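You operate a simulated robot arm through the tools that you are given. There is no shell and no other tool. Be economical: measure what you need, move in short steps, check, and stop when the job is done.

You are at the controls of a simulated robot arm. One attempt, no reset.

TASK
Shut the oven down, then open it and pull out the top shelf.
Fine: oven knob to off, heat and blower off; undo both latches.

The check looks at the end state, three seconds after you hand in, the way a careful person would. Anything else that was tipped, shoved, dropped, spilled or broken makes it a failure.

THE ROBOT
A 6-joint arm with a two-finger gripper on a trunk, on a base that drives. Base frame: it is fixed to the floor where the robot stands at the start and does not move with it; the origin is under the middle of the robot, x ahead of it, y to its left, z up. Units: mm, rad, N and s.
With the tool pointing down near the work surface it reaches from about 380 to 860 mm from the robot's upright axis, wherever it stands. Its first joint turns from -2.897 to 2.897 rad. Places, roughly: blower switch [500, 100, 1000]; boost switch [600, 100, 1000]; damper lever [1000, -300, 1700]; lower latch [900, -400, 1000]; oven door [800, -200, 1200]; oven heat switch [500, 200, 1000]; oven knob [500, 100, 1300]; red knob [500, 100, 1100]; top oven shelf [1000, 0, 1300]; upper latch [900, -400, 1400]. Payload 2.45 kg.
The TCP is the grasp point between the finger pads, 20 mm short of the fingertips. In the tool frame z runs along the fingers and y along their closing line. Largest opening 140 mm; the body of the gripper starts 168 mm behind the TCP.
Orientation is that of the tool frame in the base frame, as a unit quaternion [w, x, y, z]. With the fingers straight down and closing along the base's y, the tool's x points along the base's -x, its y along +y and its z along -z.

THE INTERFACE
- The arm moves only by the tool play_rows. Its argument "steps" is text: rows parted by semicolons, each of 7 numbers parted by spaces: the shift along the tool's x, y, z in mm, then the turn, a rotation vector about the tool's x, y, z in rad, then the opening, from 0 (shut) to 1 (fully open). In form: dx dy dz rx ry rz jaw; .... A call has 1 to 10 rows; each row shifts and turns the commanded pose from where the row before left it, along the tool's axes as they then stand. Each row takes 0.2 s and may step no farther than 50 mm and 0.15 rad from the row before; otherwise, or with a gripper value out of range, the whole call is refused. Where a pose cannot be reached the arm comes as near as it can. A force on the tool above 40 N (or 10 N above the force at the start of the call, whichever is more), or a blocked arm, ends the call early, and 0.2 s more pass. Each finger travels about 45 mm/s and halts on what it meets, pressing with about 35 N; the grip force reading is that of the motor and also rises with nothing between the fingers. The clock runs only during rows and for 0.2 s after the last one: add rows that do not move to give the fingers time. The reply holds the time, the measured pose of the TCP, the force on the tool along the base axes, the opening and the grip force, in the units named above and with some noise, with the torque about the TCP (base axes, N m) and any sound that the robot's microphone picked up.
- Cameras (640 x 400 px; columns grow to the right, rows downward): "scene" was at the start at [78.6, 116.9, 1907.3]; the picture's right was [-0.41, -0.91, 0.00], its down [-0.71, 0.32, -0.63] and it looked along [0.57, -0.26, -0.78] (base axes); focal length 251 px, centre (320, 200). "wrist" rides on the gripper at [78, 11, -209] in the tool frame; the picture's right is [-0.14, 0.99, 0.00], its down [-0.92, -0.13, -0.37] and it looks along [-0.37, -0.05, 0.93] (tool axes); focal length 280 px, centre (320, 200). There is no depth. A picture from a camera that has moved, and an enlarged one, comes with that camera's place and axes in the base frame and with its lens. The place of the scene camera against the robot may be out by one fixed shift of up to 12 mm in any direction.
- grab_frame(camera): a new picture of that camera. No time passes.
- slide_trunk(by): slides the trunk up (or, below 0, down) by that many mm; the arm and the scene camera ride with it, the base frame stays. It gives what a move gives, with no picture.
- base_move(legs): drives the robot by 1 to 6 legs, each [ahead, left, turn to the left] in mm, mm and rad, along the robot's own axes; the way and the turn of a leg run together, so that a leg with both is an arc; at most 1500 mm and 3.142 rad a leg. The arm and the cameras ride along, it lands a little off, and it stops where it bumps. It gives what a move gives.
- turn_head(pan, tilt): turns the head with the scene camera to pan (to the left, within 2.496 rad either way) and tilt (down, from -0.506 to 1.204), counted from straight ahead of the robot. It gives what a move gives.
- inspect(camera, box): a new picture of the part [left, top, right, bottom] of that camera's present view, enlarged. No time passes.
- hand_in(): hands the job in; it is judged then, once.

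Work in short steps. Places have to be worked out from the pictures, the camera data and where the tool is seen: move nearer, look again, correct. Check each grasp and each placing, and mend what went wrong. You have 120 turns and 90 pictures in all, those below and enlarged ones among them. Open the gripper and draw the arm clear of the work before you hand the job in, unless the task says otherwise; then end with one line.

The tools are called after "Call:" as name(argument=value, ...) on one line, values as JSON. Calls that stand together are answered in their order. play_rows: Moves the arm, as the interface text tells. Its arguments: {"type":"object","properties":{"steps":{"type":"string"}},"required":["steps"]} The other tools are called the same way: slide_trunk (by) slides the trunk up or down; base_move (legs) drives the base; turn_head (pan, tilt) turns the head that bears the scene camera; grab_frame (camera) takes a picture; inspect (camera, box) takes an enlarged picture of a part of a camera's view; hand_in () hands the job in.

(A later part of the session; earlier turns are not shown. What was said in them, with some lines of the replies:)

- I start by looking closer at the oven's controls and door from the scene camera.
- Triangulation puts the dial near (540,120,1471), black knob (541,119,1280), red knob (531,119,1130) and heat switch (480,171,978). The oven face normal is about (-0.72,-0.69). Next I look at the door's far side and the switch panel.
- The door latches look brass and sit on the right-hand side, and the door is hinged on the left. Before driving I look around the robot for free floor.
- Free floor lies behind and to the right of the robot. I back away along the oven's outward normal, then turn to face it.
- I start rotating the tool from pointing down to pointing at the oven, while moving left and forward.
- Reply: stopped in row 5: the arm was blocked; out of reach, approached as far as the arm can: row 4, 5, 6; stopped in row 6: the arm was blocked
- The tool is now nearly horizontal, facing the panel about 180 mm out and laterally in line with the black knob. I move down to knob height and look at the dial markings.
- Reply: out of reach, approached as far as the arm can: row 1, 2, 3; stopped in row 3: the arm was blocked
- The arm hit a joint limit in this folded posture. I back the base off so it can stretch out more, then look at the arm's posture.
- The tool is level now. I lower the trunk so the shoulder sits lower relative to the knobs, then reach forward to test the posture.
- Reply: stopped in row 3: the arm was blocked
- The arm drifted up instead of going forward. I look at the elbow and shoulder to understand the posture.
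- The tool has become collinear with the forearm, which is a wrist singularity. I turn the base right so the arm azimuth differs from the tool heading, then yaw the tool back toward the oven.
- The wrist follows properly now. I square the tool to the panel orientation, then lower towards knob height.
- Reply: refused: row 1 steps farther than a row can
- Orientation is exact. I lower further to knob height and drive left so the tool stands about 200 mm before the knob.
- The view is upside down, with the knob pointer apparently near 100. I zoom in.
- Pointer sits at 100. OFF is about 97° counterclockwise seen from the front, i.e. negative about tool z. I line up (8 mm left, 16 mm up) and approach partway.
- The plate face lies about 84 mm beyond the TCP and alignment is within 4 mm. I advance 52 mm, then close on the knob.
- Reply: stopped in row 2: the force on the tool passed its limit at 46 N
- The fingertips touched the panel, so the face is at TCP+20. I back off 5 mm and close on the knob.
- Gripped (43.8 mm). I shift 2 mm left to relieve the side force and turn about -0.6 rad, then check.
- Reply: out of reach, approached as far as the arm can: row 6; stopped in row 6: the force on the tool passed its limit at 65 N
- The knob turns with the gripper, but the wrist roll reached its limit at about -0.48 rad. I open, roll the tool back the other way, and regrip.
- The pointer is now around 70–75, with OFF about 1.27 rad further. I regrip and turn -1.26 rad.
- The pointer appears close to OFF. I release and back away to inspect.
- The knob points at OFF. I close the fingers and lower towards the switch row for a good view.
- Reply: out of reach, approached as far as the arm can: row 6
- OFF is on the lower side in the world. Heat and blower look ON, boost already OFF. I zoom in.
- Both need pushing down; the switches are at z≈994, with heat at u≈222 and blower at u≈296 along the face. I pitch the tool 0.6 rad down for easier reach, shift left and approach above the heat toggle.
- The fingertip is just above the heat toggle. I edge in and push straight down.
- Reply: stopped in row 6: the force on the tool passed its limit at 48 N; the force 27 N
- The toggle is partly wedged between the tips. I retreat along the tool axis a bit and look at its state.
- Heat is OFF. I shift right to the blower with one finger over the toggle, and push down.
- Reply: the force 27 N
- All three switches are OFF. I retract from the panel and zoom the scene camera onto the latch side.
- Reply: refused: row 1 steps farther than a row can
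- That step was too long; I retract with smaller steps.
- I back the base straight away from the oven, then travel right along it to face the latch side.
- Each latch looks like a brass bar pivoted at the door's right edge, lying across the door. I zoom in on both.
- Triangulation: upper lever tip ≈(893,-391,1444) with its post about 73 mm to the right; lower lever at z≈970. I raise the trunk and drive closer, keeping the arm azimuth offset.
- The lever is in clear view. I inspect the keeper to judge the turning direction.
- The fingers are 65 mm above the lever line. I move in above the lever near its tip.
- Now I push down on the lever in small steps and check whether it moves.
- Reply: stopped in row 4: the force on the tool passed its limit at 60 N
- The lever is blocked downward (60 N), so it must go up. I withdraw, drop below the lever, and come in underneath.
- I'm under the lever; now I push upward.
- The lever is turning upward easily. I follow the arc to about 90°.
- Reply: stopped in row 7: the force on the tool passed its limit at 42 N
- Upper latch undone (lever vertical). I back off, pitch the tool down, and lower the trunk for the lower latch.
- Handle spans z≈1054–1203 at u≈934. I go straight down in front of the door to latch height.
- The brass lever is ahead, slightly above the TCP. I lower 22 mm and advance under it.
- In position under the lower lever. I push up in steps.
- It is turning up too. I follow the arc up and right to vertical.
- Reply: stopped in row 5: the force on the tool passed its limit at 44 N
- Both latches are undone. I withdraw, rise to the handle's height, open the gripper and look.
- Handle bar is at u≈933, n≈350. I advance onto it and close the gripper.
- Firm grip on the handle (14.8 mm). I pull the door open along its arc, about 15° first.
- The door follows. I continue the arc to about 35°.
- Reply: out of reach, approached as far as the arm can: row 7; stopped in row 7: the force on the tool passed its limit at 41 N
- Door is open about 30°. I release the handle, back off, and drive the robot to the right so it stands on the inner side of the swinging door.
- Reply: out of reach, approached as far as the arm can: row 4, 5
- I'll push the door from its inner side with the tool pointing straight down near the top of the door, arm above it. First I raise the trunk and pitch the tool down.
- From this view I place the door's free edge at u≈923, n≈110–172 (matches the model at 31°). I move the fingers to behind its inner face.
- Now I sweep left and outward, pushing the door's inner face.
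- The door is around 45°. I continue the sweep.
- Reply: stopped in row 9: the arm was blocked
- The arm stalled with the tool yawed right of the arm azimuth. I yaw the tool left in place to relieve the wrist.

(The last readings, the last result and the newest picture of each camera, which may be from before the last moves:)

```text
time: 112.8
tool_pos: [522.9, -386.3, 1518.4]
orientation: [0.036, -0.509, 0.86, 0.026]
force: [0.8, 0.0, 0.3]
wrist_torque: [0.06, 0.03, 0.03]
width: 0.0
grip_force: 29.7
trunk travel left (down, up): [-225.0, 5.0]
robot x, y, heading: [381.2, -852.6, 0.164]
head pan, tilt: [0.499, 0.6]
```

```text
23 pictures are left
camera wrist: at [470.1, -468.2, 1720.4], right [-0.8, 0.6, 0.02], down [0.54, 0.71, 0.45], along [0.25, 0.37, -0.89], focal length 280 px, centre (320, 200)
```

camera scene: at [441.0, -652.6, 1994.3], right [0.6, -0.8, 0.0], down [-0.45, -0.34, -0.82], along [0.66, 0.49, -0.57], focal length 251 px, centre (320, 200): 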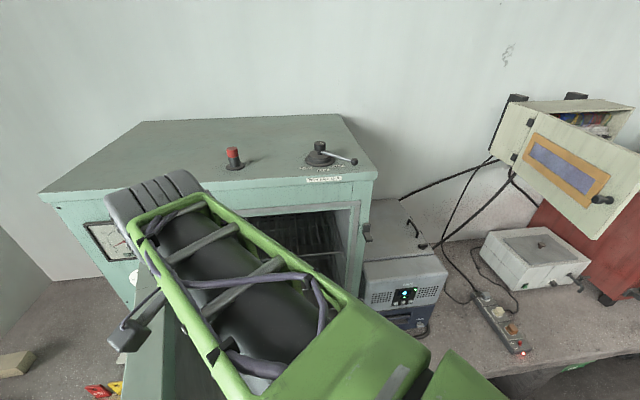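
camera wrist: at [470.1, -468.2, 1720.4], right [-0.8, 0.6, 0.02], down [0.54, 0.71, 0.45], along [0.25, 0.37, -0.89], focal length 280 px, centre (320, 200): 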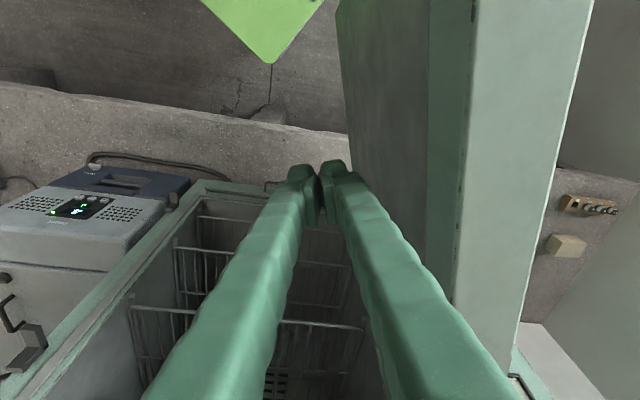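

The door is about 75° open and the shelves are visible. I push further left to get past 90°.

Call:
play_rows(steps="2.4 34 3 0 0 0 0; 2.4 34 3 0 0 0 0; 2.4 34 3 0 0 0 0; 2.4 34 3 0 0 0 0; 2.4 34 3 0 0 0 0; 4 34 0 0 0 0 0; 0 0 0 0 0 0 0")

Call:
grab_frame(camera="wrist")

```text
time: 113.6
tool_pos: [535.7, -377.2, 1530.6]
orientation: [0.047, -0.429, 0.901, 0.038]
force: [-0.8, 1.0, 0.5]
wrist_torque: [-0.11, -0.05, -0.03]
width: 0.0
grip_force: 29.0
trunk travel left (down, up): [-225.0, 5.0]
robot x, y, heading: [380.7, -853.0, 0.167]
head pan, tilt: [0.499, 0.6]
stopped in row 3: the arm was blocked; the commanded pose is now the measured one
```

```text
22 pictures are left
camera wrist: at [466.8, -454.1, 1729.6], right [-0.68, 0.73, 0.04], down [0.66, 0.59, 0.47], along [0.32, 0.35, -0.88], focal length 280 px, centre (320, 200)
```

wrist: 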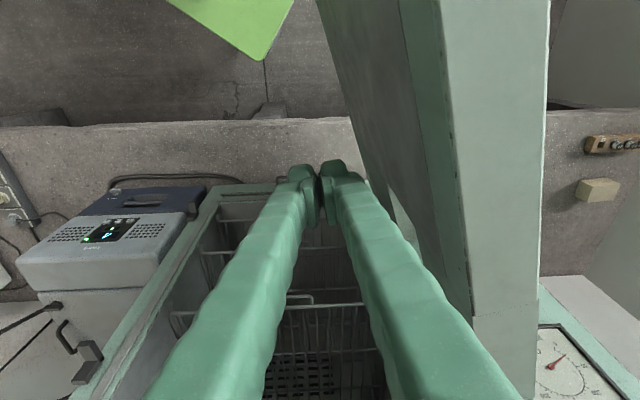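

The arm is at its limit, so I let the base carry it left, pushing the door gently.

Call:
base_move(legs=[[-95, 135, 0]])

Call:
grab_frame(camera="wrist")

```text
time: 115.4
tool_pos: [418.1, -260.0, 1536.0]
orientation: [0.052, -0.426, 0.902, 0.041]
force: [0.0, 0.0, -0.1]
wrist_torque: [-0.08, -0.09, -0.02]
width: 0.2
grip_force: 29.3
trunk travel left (down, up): [-225.0, 5.0]
robot x, y, heading: [265.6, -741.2, 0.164]
head pan, tilt: [0.499, 0.6]
```

```text
21 pictures are left
camera wrist: at [348.5, -339.4, 1733.3], right [-0.68, 0.73, 0.05], down [0.66, 0.58, 0.48], along [0.32, 0.36, -0.88], focal length 280 px, centre (320, 200)
```

wrist: 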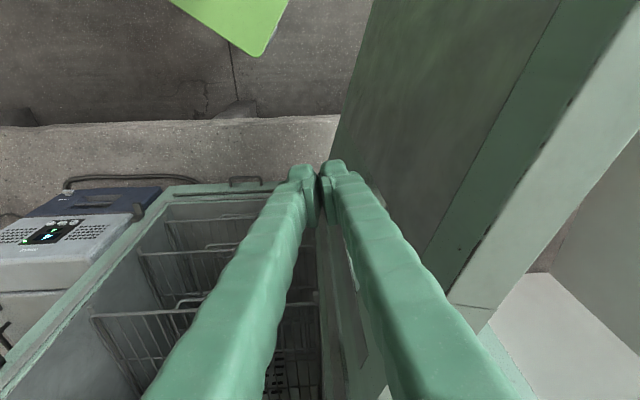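

The door is past 90°. I place the top-shelf handle near (845,-203,1322), i.e. u≈738, n≈460. I move the arm right, away from the door, and pitch the tool toward the opening.

Call:
play_rows(steps="0 -40 0 0 0 0 0; 0 -42 0 0 0 0 0; 0 -42 0 0 0 0 0; 0 -42 0 0 0 0 0; 0 -42 0 0 0 0 0; 0 -42 0 0 0 0 0; 0 0 0 0 0 0 0")

Call:
play_rows(steps="0 0 15 0 -0.14 0 0; 0 0 15 0 -0.14 0 0; 0 0 15 0 -0.14 0 0; 0 0 15 0 -0.14 0 0; 0 0 15 0 -0.14 0 0; 0 0 15 0 -0.14 0 0; 0 0 0 0 0 0 0")

Call:
grab_frame(camera="wrist")

```text
time: 117.0
tool_pos: [611.9, -417.6, 1529.6]
orientation: [0.051, -0.428, 0.902, 0.042]
force: [-0.2, 0.1, -0.5]
wrist_torque: [-0.02, -0.04, 0.01]
width: 0.0
grip_force: 29.8
trunk travel left (down, up): [-225.0, 5.0]
robot x, y, heading: [266.0, -740.6, 0.171]
head pan, tilt: [0.499, 0.6]
```

```text
time: 118.6
tool_pos: [636.0, -380.1, 1460.6]
orientation: [0.401, -0.377, 0.808, 0.21]
force: [-0.6, 0.2, -0.3]
wrist_torque: [0.01, 0.02, -0.02]
width: 0.0
grip_force: 29.2
out of reach, approached as far as the arm can: row 6
trunk travel left (down, up): [-225.0, 5.0]
robot x, y, heading: [267.4, -740.5, 0.169]
head pan, tilt: [0.499, 0.6]
```

```text
20 pictures are left
camera wrist: at [495.6, -543.8, 1520.5], right [-0.72, 0.68, 0.15], down [0.28, 0.09, 0.96], along [0.64, 0.73, -0.25], focal length 280 px, centre (320, 200)
```

wrist: 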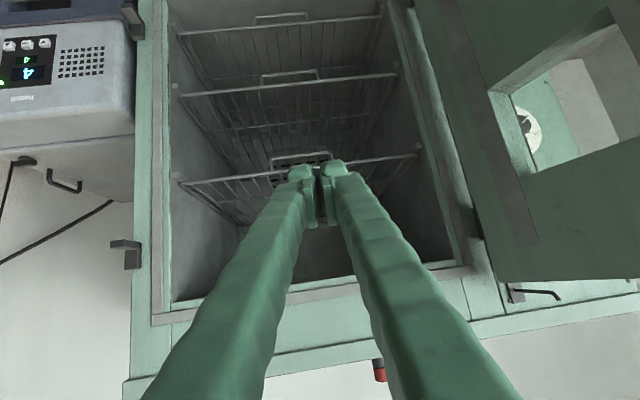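

A clear view of the three wire shelves; the top one is nearest in this inverted view. I zoom in on its handle.

Call:
inspect(camera="wrist", box=[240, 120, 400, 220])

Call:
inspect(camera="wrist", box=[210, 50, 410, 175])

```text
4.00 times, centred on (320, 170) of wrist
camera zoom: at [495.6, -543.8, 1520.5], right [-0.72, 0.68, 0.15], down [0.28, 0.09, 0.96], along [0.64, 0.73, -0.25], focal length 1122 px, centre (320, 320)
```

zoom: 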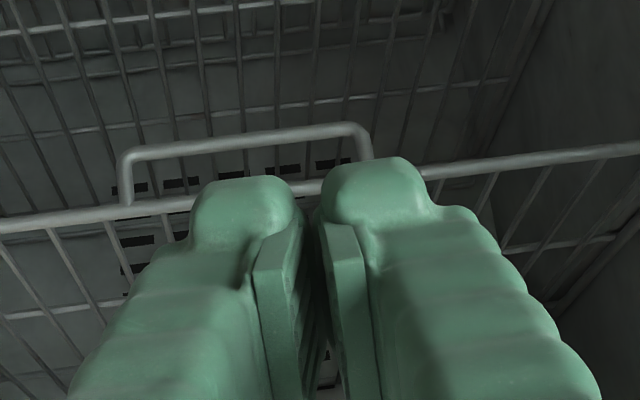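

```text
3.20 times, centred on (310, 112) of wrist
camera zoom: at [495.6, -543.8, 1520.5], right [-0.72, 0.68, 0.15], down [0.28, 0.09, 0.96], along [0.64, 0.73, -0.25], focal length 897 px, centre (352, 480)
```

zoom: 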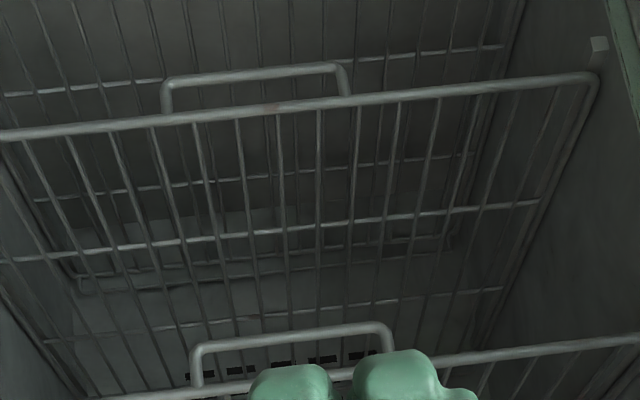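

Triangulation from two views agrees: handle loop at about (852,-169,1291), u≈718, n≈488. I roll the tool 90° so the fingers close vertically on the bar.

Call:
play_rows(steps="0 0 0 0 0 0.145 0; 0 0 0 0 0 0.145 0; 0 0 0 0 0 0.145 0; 0 0 0 0 0 0.145 0; 0 0 0 0 0 0.145 0; 0 0 0 0 0 0.145 0.1; 0 0 0 0 0 0.145 0.2; 0 0 0 0 0 0.145 0.3; 0 0 0 0 0 0.145 0.4; 0 0 0 0 0 0.145 0.45")

Call:
grab_frame(camera="wrist")

```text
time: 120.8
tool_pos: [640.0, -378.9, 1465.9]
orientation: [0.168, 0.254, 0.848, 0.433]
force: [1.0, -0.2, 0.2]
wrist_torque: [0.02, 0.03, 0.0]
width: 63.2
grip_force: 0.0
out of reach, approached as far as the arm can: row 1
trunk travel left (down, up): [-225.0, 5.0]
robot x, y, heading: [263.6, -738.4, 0.168]
head pan, tilt: [0.499, 0.6]
```

```text
17 pictures are left
camera wrist: at [475.1, -464.5, 1588.4], right [0.39, 0.41, 0.82], down [0.53, -0.83, 0.16], along [0.75, 0.37, -0.55], focal length 280 px, centre (320, 200)
```

wrist: 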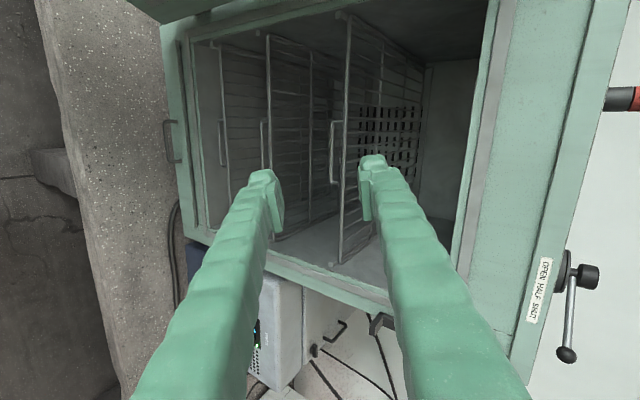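

The handle position is confirmed by this third view. I approach to 120 mm short along the tool axis.

Call:
play_rows(steps="-8 4.2 44 0 0 0 0.4; -8 4.2 44 0 0 0 0.4; -8 4.2 44 0 0 0 0.4; -8 4.2 44 0 0 0 0.4; -8 4.2 44 0 0 0 0.4; 0 0 0 0 0 0 0.4")

Call:
grab_frame(camera="wrist")

```text
time: 122.2
tool_pos: [787.7, -248.0, 1361.8]
orientation: [0.17, 0.253, 0.847, 0.435]
force: [-0.3, 0.4, 0.8]
wrist_torque: [0.0, 0.0, 0.01]
width: 55.9
grip_force: 0.1
trunk travel left (down, up): [-225.0, 5.0]
robot x, y, heading: [265.9, -736.7, 0.172]
head pan, tilt: [0.499, 0.6]
```

```text
16 pictures are left
camera wrist: at [622.7, -334.7, 1482.8], right [0.39, 0.41, 0.82], down [0.53, -0.83, 0.16], along [0.75, 0.37, -0.54], focal length 280 px, centre (320, 200)
```

wrist: 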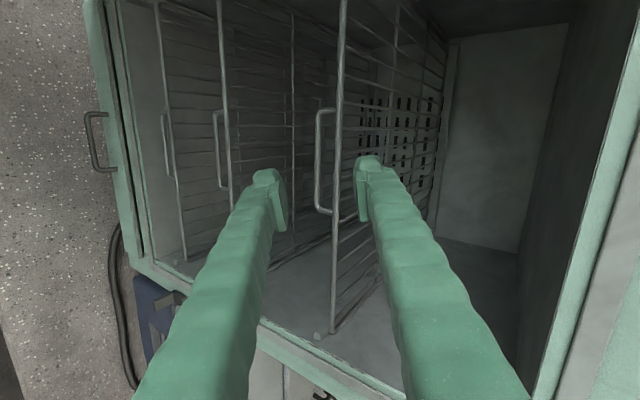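

Aligned straight on the loop bar. I advance 120 mm and close.

Call:
play_rows(steps="-1 0 40 0 0 0 0.4; -1 0 40 0 0 0 0.4; 0 0 40 0 0 0 0.4; 0 0 0 0 0 0 0.25; 0 0 0 0 0 0 0.1; 0 0 0 0 0 0 0; 0 0 0 0 0 0 0; 0 0 0 0 0 0 0")

Call:
grab_frame(camera="wrist")

```text
time: 123.7
tool_pos: [854.7, -165.6, 1308.1]
orientation: [0.173, 0.251, 0.842, 0.445]
force: [-1.0, -1.4, 13.2]
wrist_torque: [0.8, 0.27, -0.22]
width: 47.3
grip_force: 29.6
trunk travel left (down, up): [-225.0, 5.0]
robot x, y, heading: [265.4, -738.8, 0.169]
head pan, tilt: [0.499, 0.6]
stopped in row 7: the force on the tool passed its limit at 42 N (the readings are from after the stop); the commanded pose is now the measured one
```

```text
15 pictures are left
camera wrist: at [688.3, -255.6, 1425.2], right [0.38, 0.39, 0.84], down [0.53, -0.84, 0.15], along [0.76, 0.38, -0.52], focal length 280 px, centre (320, 200)
```

wrist: 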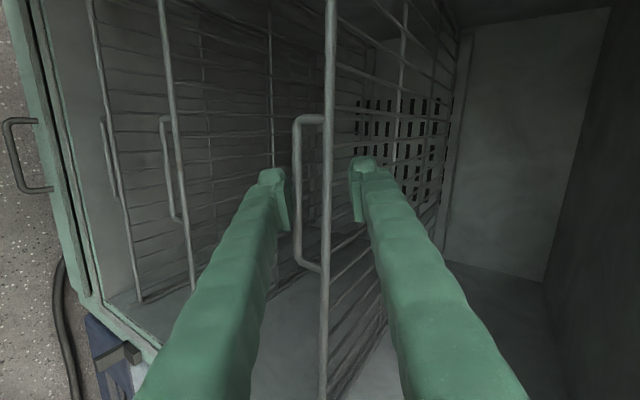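

The bar lies about 16 mm below the jaw centre; the upper finger seems to have caught the shelf's front bar. I reopen, shift down and back a little, and close again.

Call:
play_rows(steps="0 0 -5 0 0 0 0.45; 0 0 -5 0 0 0 0.45; 0 -8 0 0 0 0 0.45; 0 -8 1 0 0 0 0.45; 0 0 0 0 0 0 0.45")

Call:
inspect(camera="wrist", box=[240, 100, 400, 280])

```text
time: 124.9
tool_pos: [846.1, -180.1, 1298.3]
orientation: [0.172, 0.251, 0.843, 0.444]
force: [0.5, 2.8, 11.2]
wrist_torque: [0.32, -0.04, -0.06]
width: 70.5
grip_force: 5.7
trunk travel left (down, up): [-225.0, 5.0]
robot x, y, heading: [263.6, -735.7, 0.171]
head pan, tilt: [0.499, 0.6]
```

```text
2.22 times, centred on (320, 190) of wrist
camera zoom: at [679.8, -269.0, 1415.9], right [0.38, 0.4, 0.84], down [0.53, -0.84, 0.16], along [0.76, 0.38, -0.53], focal length 623 px, centre (320, 222)
```

zoom: 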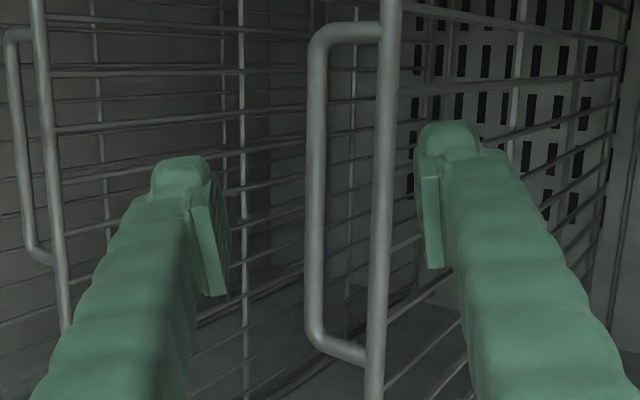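

The upper finger is resting on the shelf grid behind the front bar. Clamping both the loop and the front bar together (about 33 mm) is workable, so I centre between them and close.

Call:
play_rows(steps="0 13 0 0 0 0 0.5; 0 0 5 0 0 0 0.5; 0 0 0 0 0 0 0.4; 0 0 0 0 0 0 0.3; 0 0 0 0 0 0 0.25; 0 0 0 0 0 0 0.2; 0 0 0 0 0 0 0.2")

Call:
inspect(camera="wrist", box=[240, 100, 400, 280])

```text
time: 126.5
tool_pos: [851.5, -171.8, 1307.1]
orientation: [0.173, 0.251, 0.842, 0.445]
force: [-0.6, 3.6, 27.6]
wrist_torque: [1.05, 0.08, -0.18]
width: 45.7
grip_force: 39.5
trunk travel left (down, up): [-225.0, 5.0]
robot x, y, heading: [269.8, -742.2, 0.171]
head pan, tilt: [0.499, 0.6]
```

```text
2.22 times, centred on (320, 190) of wrist
camera zoom: at [684.3, -259.8, 1425.5], right [0.38, 0.39, 0.84], down [0.53, -0.84, 0.16], along [0.76, 0.38, -0.52], focal length 623 px, centre (320, 222)
```

zoom: 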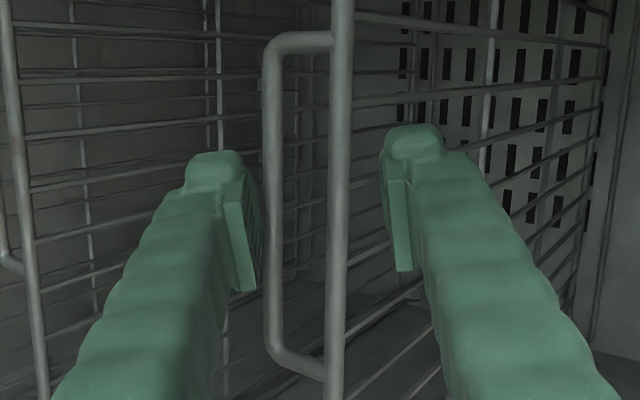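

The loop hangs mostly downward from the front bar, so a flatter tool pitch will clamp the loop and front bar squarely. I open, pitch up 0.25 rad in place, and close again.

Call:
play_rows(steps="0 0 0 0 0 0 0.4; 0 0 0 0 0 0 0.5; 0 0 -5 0 0 0 0.55; 0 2 0 -0.125 0 0 0.55; 0 2 0 -0.125 0 0 0.55; 0 0 0 0 0 0 0.55")

Call:
inspect(camera="wrist", box=[240, 100, 400, 280])

```text
time: 127.9
tool_pos: [855.2, -175.5, 1309.8]
orientation: [0.198, 0.226, 0.784, 0.544]
force: [-0.3, 0.0, 0.2]
wrist_torque: [0.0, -0.01, -0.03]
width: 77.0
grip_force: 0.0
out of reach, approached as far as the arm can: row 5
trunk travel left (down, up): [-225.0, 5.0]
robot x, y, heading: [266.4, -739.0, 0.17]
head pan, tilt: [0.499, 0.6]
```

```text
2.22 times, centred on (320, 190) of wrist
camera zoom: at [677.7, -289.1, 1384.4], right [0.25, 0.23, 0.94], down [0.53, -0.84, 0.06], along [0.81, 0.49, -0.33], focal length 623 px, centre (320, 222)
```

zoom: 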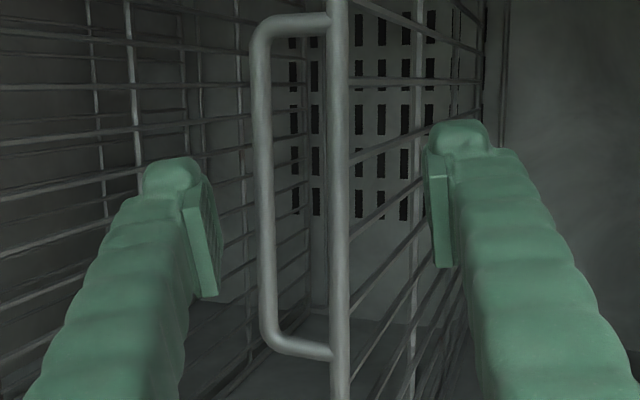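

Now the geometry is flatter with no contact force. I shift down 6 mm to centre and close.

Call:
play_rows(steps="0 -6 2 0 0 0 0.5; 0 0 0 0 0 0 0.4; 0 0 0 0 0 0 0.3; 0 0 0 0 0 0 0.2; 0 0 0 0 0 0 0.15; 0 0 0 0 0 0 0.15; 0 0 0 0 0 0 0.15")

Call:
inspect(camera="wrist", box=[240, 100, 400, 280])

```text
time: 129.5
tool_pos: [856.6, -177.5, 1304.2]
orientation: [0.197, 0.225, 0.784, 0.544]
force: [-0.4, 0.1, 2.3]
wrist_torque: [1.22, 0.66, -0.31]
width: 40.8
grip_force: 44.6
trunk travel left (down, up): [-225.0, 5.0]
robot x, y, heading: [268.4, -736.7, 0.173]
head pan, tilt: [0.499, 0.6]
```

```text
2.22 times, centred on (320, 190) of wrist
camera zoom: at [679.4, -289.7, 1379.1], right [0.25, 0.22, 0.94], down [0.53, -0.84, 0.06], along [0.81, 0.49, -0.33], focal length 623 px, centre (320, 222)
```

zoom: 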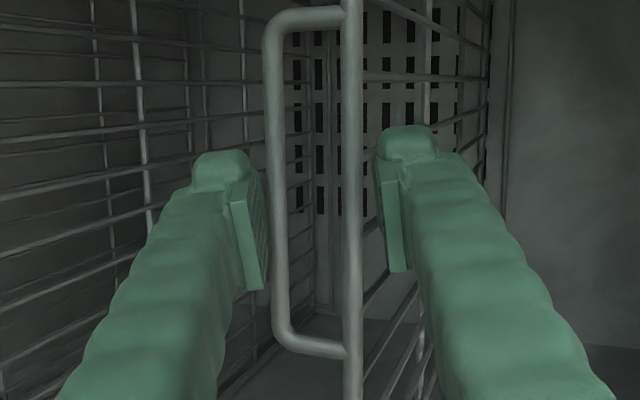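

Clamped at 40.8 mm with balanced force. I pull straight out along -n and watch.

Call:
play_rows(steps="2.8 -4.7 -14 0 0 0 0.15; 2.8 -4.7 -14 0 0 0 0.15; 2.8 -4.7 -14 0 0 0 0.15; 2.8 -4.7 -14 0 0 0 0.15; 2.8 -4.7 -14 0 0 0 0.15; 0 0 0 0 0 0 0.15")

Call:
grab_frame(camera="wrist")

```text
time: 130.9
tool_pos: [803.6, -230.0, 1305.4]
orientation: [0.197, 0.222, 0.785, 0.544]
force: [-17.2, 14.2, 0.3]
wrist_torque: [1.35, 0.69, 0.75]
width: 41.0
grip_force: 45.2
out of reach, approached as far as the arm can: row 3
trunk travel left (down, up): [-225.0, 5.0]
robot x, y, heading: [270.0, -742.4, 0.175]
head pan, tilt: [0.499, 0.6]
```

```text
10 pictures are left
camera wrist: at [625.5, -344.1, 1379.1], right [0.25, 0.23, 0.94], down [0.54, -0.84, 0.06], along [0.81, 0.49, -0.33], focal length 280 px, centre (320, 200)
```

wrist: 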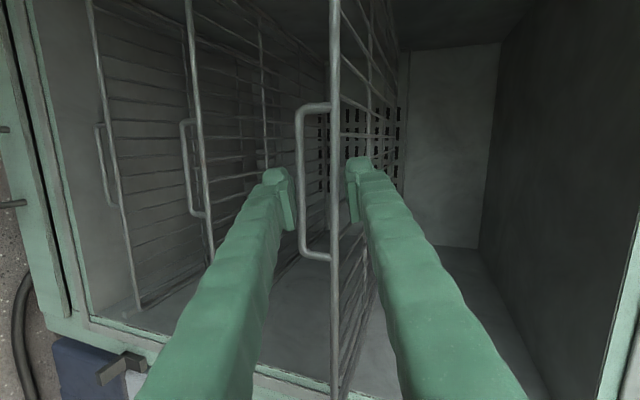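

The shelf is sliding out (about 75 mm), with some sideways force to the left. I relieve that by 3 mm and continue pulling.

Call:
play_rows(steps="4 0 0 0 0 0 0.15; 3.2 -4.7 -14 0 0 0 0.15; 3.2 -4.7 -14 0 0 0 0.15; 3.2 -4.7 -14 0 0 0 0.15; 3.2 -4.7 -14 0 0 0 0.15; 0 0 0 0 0 0 0.15")

```text
time: 132.3
tool_pos: [768.3, -280.1, 1310.0]
orientation: [0.201, 0.228, 0.78, 0.547]
force: [1.9, -4.0, 18.1]
wrist_torque: [0.27, 0.29, -0.34]
width: 29.9
grip_force: 16.4
out of reach, approached as far as the arm can: row 1, 3
trunk travel left (down, up): [-225.0, 5.0]
robot x, y, heading: [267.1, -738.7, 0.17]
head pan, tilt: [0.499, 0.6]
```

The width dropped to 30 mm, so the grip may have slipped. I look.

Call:
grab_frame(camera="wrist")

```text
9 pictures are left
camera wrist: at [589.3, -391.9, 1382.7], right [0.25, 0.22, 0.94], down [0.53, -0.85, 0.06], along [0.81, 0.48, -0.32], focal length 280 px, centre (320, 200)
```

wrist: 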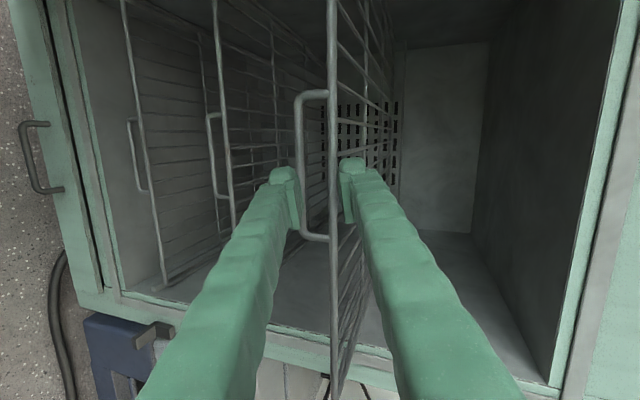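

The grip has slid along the loop and the arm is near its limit. I release, retract, shift the base left 150 mm for a better posture and cart clearance, and then regrip.

Call:
play_rows(steps="0 0 0 0 0 0 0.3; 0 0 0 0 0 0 0.5; 0 0 0 0 0 0 0.55; 0 0 -30 0 0 0 0.55; 0 0 -30 0 0 0 0.55; 0 0 0 0 0 0 0.55")

Call:
base_move(legs=[[-86, 123, 0]])

Call:
grab_frame(camera="wrist")

```text
time: 133.7
tool_pos: [757.1, -298.1, 1323.2]
orientation: [0.201, 0.229, 0.784, 0.542]
force: [0.3, 0.2, -0.2]
wrist_torque: [0.0, 0.01, 0.0]
width: 77.1
grip_force: 0.0
out of reach, approached as far as the arm can: row 4, 5
trunk travel left (down, up): [-225.0, 5.0]
robot x, y, heading: [267.4, -737.6, 0.17]
head pan, tilt: [0.499, 0.6]
```

```text
time: 135.4
tool_pos: [651.2, -192.3, 1324.3]
orientation: [0.201, 0.228, 0.783, 0.542]
force: [0.4, -0.3, -0.1]
wrist_torque: [-0.02, 0.02, -0.08]
width: 77.1
grip_force: 0.0
trunk travel left (down, up): [-225.0, 5.0]
robot x, y, heading: [159.0, -632.6, 0.168]
head pan, tilt: [0.499, 0.6]
```

```text
8 pictures are left
camera wrist: at [473.8, -303.2, 1397.9], right [0.25, 0.22, 0.94], down [0.52, -0.85, 0.06], along [0.81, 0.48, -0.33], focal length 280 px, centre (320, 200)
```

wrist: 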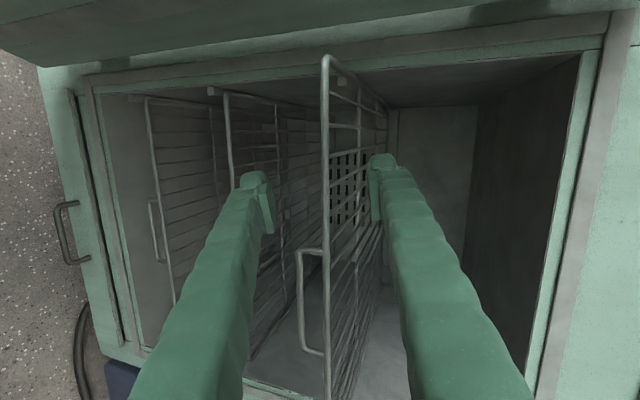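

The shelf has come out about 120 mm with its loop now near (767,-254,1291). I move back to the centre of the handle, pre-positioned 40 mm short.

Call:
play_rows(steps="0 0 -20 0 0 0 0.55; -34 -6 0 0 0 0 0.55; -34 -6 0 0 0 0 0.55; -34 -6 0 0 0 0 0.55; -35 -6 0 0 0 0 0.55; 0 0 0 0 0 0 0.55")

Call:
inspect(camera="wrist", box=[220, 60, 420, 320])

```text
time: 136.8
tool_pos: [764.0, -282.1, 1320.2]
orientation: [0.201, 0.228, 0.783, 0.543]
force: [-0.3, -0.3, -0.3]
wrist_torque: [-0.02, -0.04, -0.05]
width: 76.8
grip_force: 0.1
out of reach, approached as far as the arm can: row 1
trunk travel left (down, up): [-225.0, 5.0]
robot x, y, heading: [165.3, -633.9, 0.172]
head pan, tilt: [0.499, 0.6]
```

```text
1.54 times, centred on (320, 190) of wrist
camera zoom: at [585.0, -393.5, 1393.9], right [0.25, 0.22, 0.94], down [0.53, -0.85, 0.06], along [0.81, 0.48, -0.33], focal length 431 px, centre (320, 215)
```

zoom: 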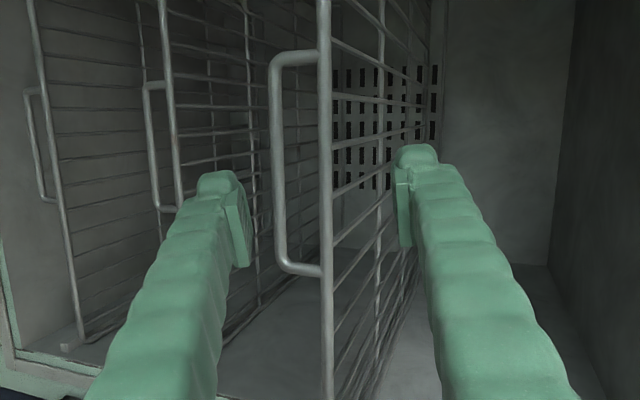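

Nearly aligned: I correct left 14 mm, down 9 mm, advance 22 mm, and clamp.

Call:
play_rows(steps="14 -9 0 0 0 0 0.55; 0 0 22 0 0 0 0.55; 0 0 0 0 0 0 0.45; 0 0 0 0 0 0 0.35; 0 0 0 0 0 0 0.25; 0 0 0 0 0 0 0.15; 0 0 0 0 0 0 0.15; 0 0 0 0 0 0 0.15")

Call:
inspect(camera="wrist", box=[220, 60, 420, 320])

```text
time: 138.6
tool_pos: [764.2, -262.3, 1305.0]
orientation: [0.201, 0.228, 0.782, 0.544]
force: [1.1, 2.7, 11.6]
wrist_torque: [1.13, 0.7, -0.19]
width: 39.9
grip_force: 45.3
trunk travel left (down, up): [-225.0, 5.0]
robot x, y, heading: [160.3, -634.8, 0.171]
head pan, tilt: [0.499, 0.6]
```

```text
1.54 times, centred on (320, 190) of wrist
camera zoom: at [585.0, -373.2, 1378.6], right [0.25, 0.22, 0.94], down [0.52, -0.85, 0.06], along [0.81, 0.48, -0.33], focal length 431 px, centre (320, 215)
```

zoom: 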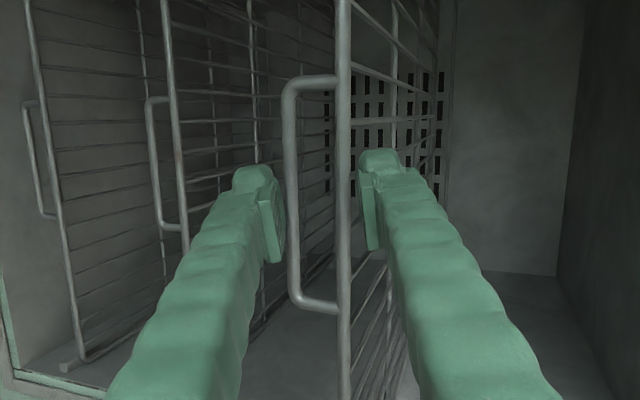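

Clamped centrally. Shelf depth is about 475 mm and it is out about 120 mm, so I pull a further 80–85 mm using the base, keeping its centre of mass inside.

Call:
base_move(legs=[[-70, -48, 0]])

Call:
grab_frame(camera="wrist")

```text
time: 139.7
tool_pos: [703.6, -321.1, 1305.6]
orientation: [0.202, 0.228, 0.782, 0.543]
force: [-5.1, 8.0, 15.4]
wrist_torque: [1.27, 0.53, -0.06]
width: 39.9
grip_force: 44.5
trunk travel left (down, up): [-225.0, 5.0]
robot x, y, heading: [101.3, -697.0, 0.167]
head pan, tilt: [0.499, 0.6]
```

```text
5 pictures are left
camera wrist: at [524.3, -432.5, 1378.6], right [0.25, 0.22, 0.94], down [0.53, -0.85, 0.06], along [0.81, 0.48, -0.33], focal length 280 px, centre (320, 200)
```

wrist: 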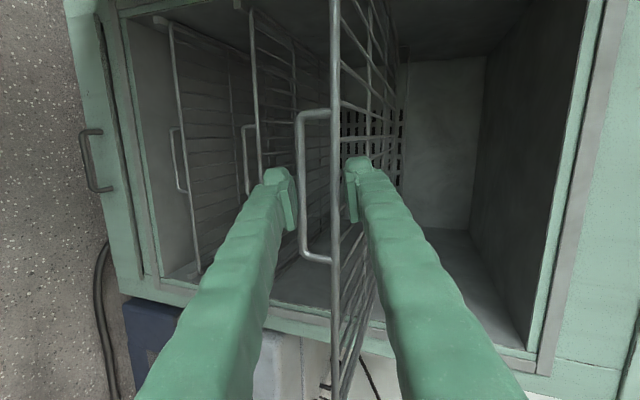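

The shelf is about 205 mm out and steady. I pull roughly 40 mm more, then loosen the jaws slightly to confirm it is self-supported.

Call:
base_move(legs=[[-33, -23, 0]])

Call:
play_rows(steps="0 0 0 0 0 0 0.33; 0 0 0 0 0 0 0.33; 0 0 0 0 0 0 0.33")

Call:
inspect(camera="wrist", box=[160, 0, 480, 320])

```text
time: 140.6
tool_pos: [674.9, -349.4, 1305.7]
orientation: [0.202, 0.227, 0.782, 0.543]
force: [-5.6, 5.9, 6.1]
wrist_torque: [1.15, 0.57, -0.05]
width: 39.7
grip_force: 45.6
trunk travel left (down, up): [-225.0, 5.0]
robot x, y, heading: [76.0, -720.1, 0.169]
head pan, tilt: [0.499, 0.6]
```

```text
time: 141.4
tool_pos: [674.7, -349.3, 1305.1]
orientation: [0.201, 0.228, 0.782, 0.544]
force: [0.4, 0.3, 0.3]
wrist_torque: [-0.01, -0.02, 0.0]
width: 46.2
grip_force: 0.1
trunk travel left (down, up): [-225.0, 5.0]
robot x, y, heading: [71.4, -724.7, 0.165]
head pan, tilt: [0.499, 0.6]
```

```text
1.25 times, centred on (320, 160) of wrist
camera zoom: at [496.9, -460.6, 1378.1], right [0.25, 0.22, 0.94], down [0.53, -0.85, 0.06], along [0.81, 0.48, -0.33], focal length 350 px, centre (320, 250)
```

zoom: 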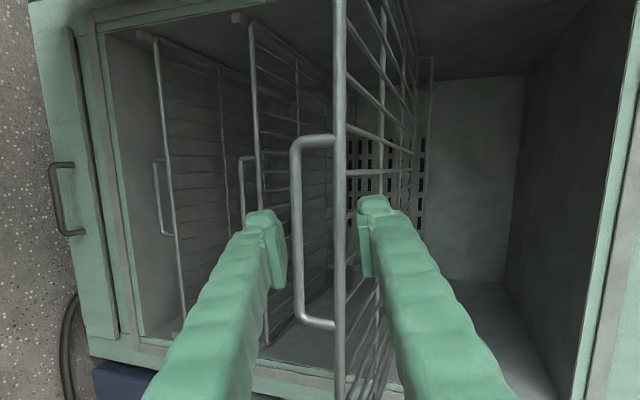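

The shelf stays put with zero force on the tool. I open fully and back the base 65 mm to clear the shelf, then lift the arm away.

Call:
play_rows(steps="0 0 0 0 0 0 0.5; 0 0 0 0 0 0 0.6; 0 0 0 0 0 0 0.6")

Call:
base_move(legs=[[-54, -37, 0]])

Call:
play_rows(steps="0 30 -10 0.1 0 0 0.6; 0 30 -10 0.1 0 0 0.6; 0 30 -10 0.1 0 0 0.6; 0 30 -10 0.1 0 0 0.6; 0 0 0 0 0 0 0.6")

Call:
grab_frame(camera="wrist")

Call:
grab_frame(camera="scene")

```text
time: 142.2
tool_pos: [675.5, -348.9, 1304.6]
orientation: [0.202, 0.227, 0.782, 0.544]
force: [1.0, 1.1, -0.3]
wrist_torque: [-0.01, 0.02, -0.02]
width: 83.9
grip_force: 0.1
trunk travel left (down, up): [-225.0, 5.0]
robot x, y, heading: [76.1, -720.4, 0.171]
head pan, tilt: [0.499, 0.6]
```

```text
time: 143.2
tool_pos: [627.7, -395.0, 1305.4]
orientation: [0.202, 0.228, 0.782, 0.543]
force: [-1.0, -0.1, 0.1]
wrist_torque: [-0.01, -0.01, 0.01]
width: 84.0
grip_force: 0.1
trunk travel left (down, up): [-225.0, 5.0]
robot x, y, heading: [26.6, -766.3, 0.166]
head pan, tilt: [0.499, 0.6]
```

```text
time: 144.4
tool_pos: [634.9, -375.6, 1428.8]
orientation: [0.153, 0.262, 0.875, 0.377]
force: [-0.2, -0.7, 0.2]
wrist_torque: [0.03, -0.01, -0.02]
width: 84.0
grip_force: 0.1
trunk travel left (down, up): [-225.0, 5.0]
robot x, y, heading: [26.1, -769.4, 0.166]
head pan, tilt: [0.499, 0.6]
```

```text
3 pictures are left
camera wrist: at [479.2, -445.6, 1571.7], right [0.45, 0.49, 0.74], down [0.53, -0.82, 0.22], along [0.71, 0.3, -0.63], focal length 280 px, centre (320, 200)
```

wrist: 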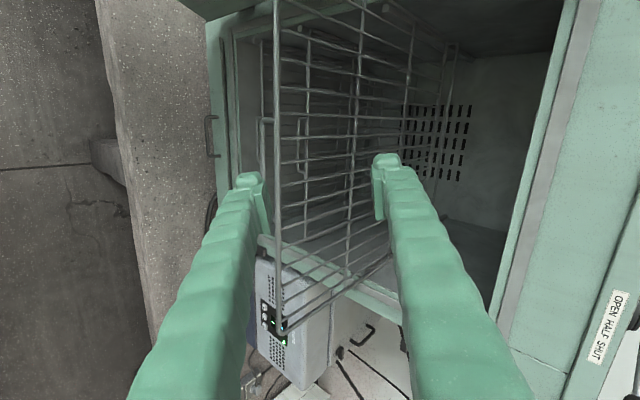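

```text
2 pictures are left
camera scene: at [81.4, -565.7, 1994.3], right [0.62, -0.79, 0.0], down [-0.44, -0.35, -0.83], along [0.65, 0.51, -0.56], focal length 251 px, centre (320, 200)
```

scene: 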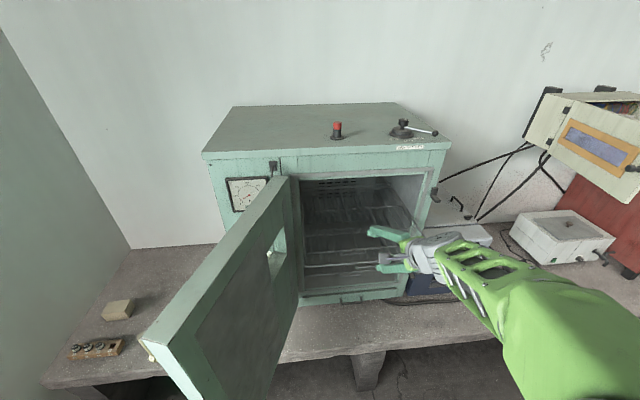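

Everything is in place: shelf out, door open, all else undisturbed. I lift the arm a bit further clear.

Call:
play_rows(steps="0 25 -25 0 0 0 0.6; 0 25 -25 0 0 0 0.6; 0 25 -25 0 0 0 0.6; 0 0 0 0 0 0 0.6")

Call:
grab_frame(camera="scene")

```text
time: 145.4
tool_pos: [624.9, -373.1, 1534.1]
orientation: [0.152, 0.263, 0.875, 0.376]
force: [0.0, 0.3, 0.4]
wrist_torque: [0.01, -0.01, 0.04]
width: 84.2
grip_force: 0.0
trunk travel left (down, up): [-225.0, 5.0]
robot x, y, heading: [26.2, -769.1, 0.169]
head pan, tilt: [0.499, 0.6]
```

```text
1 pictures are left
camera scene: at [82.4, -564.8, 1994.1], right [0.62, -0.79, 0.0], down [-0.44, -0.35, -0.82], along [0.65, 0.51, -0.57], focal length 251 px, centre (320, 200)
```

scene: 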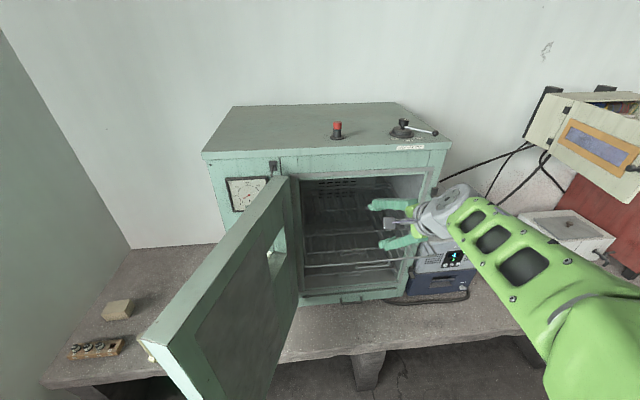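

The arm is clear, so I hand in.

Call:
hand_in()

```text
The job is handed in.
```

The oven is shut down: the knob is at OFF and the heat and blower switches are off. Both latches are undone, the door is open a little past 90°, the top shelf is pulled out about 245 mm, and the arm is clear.
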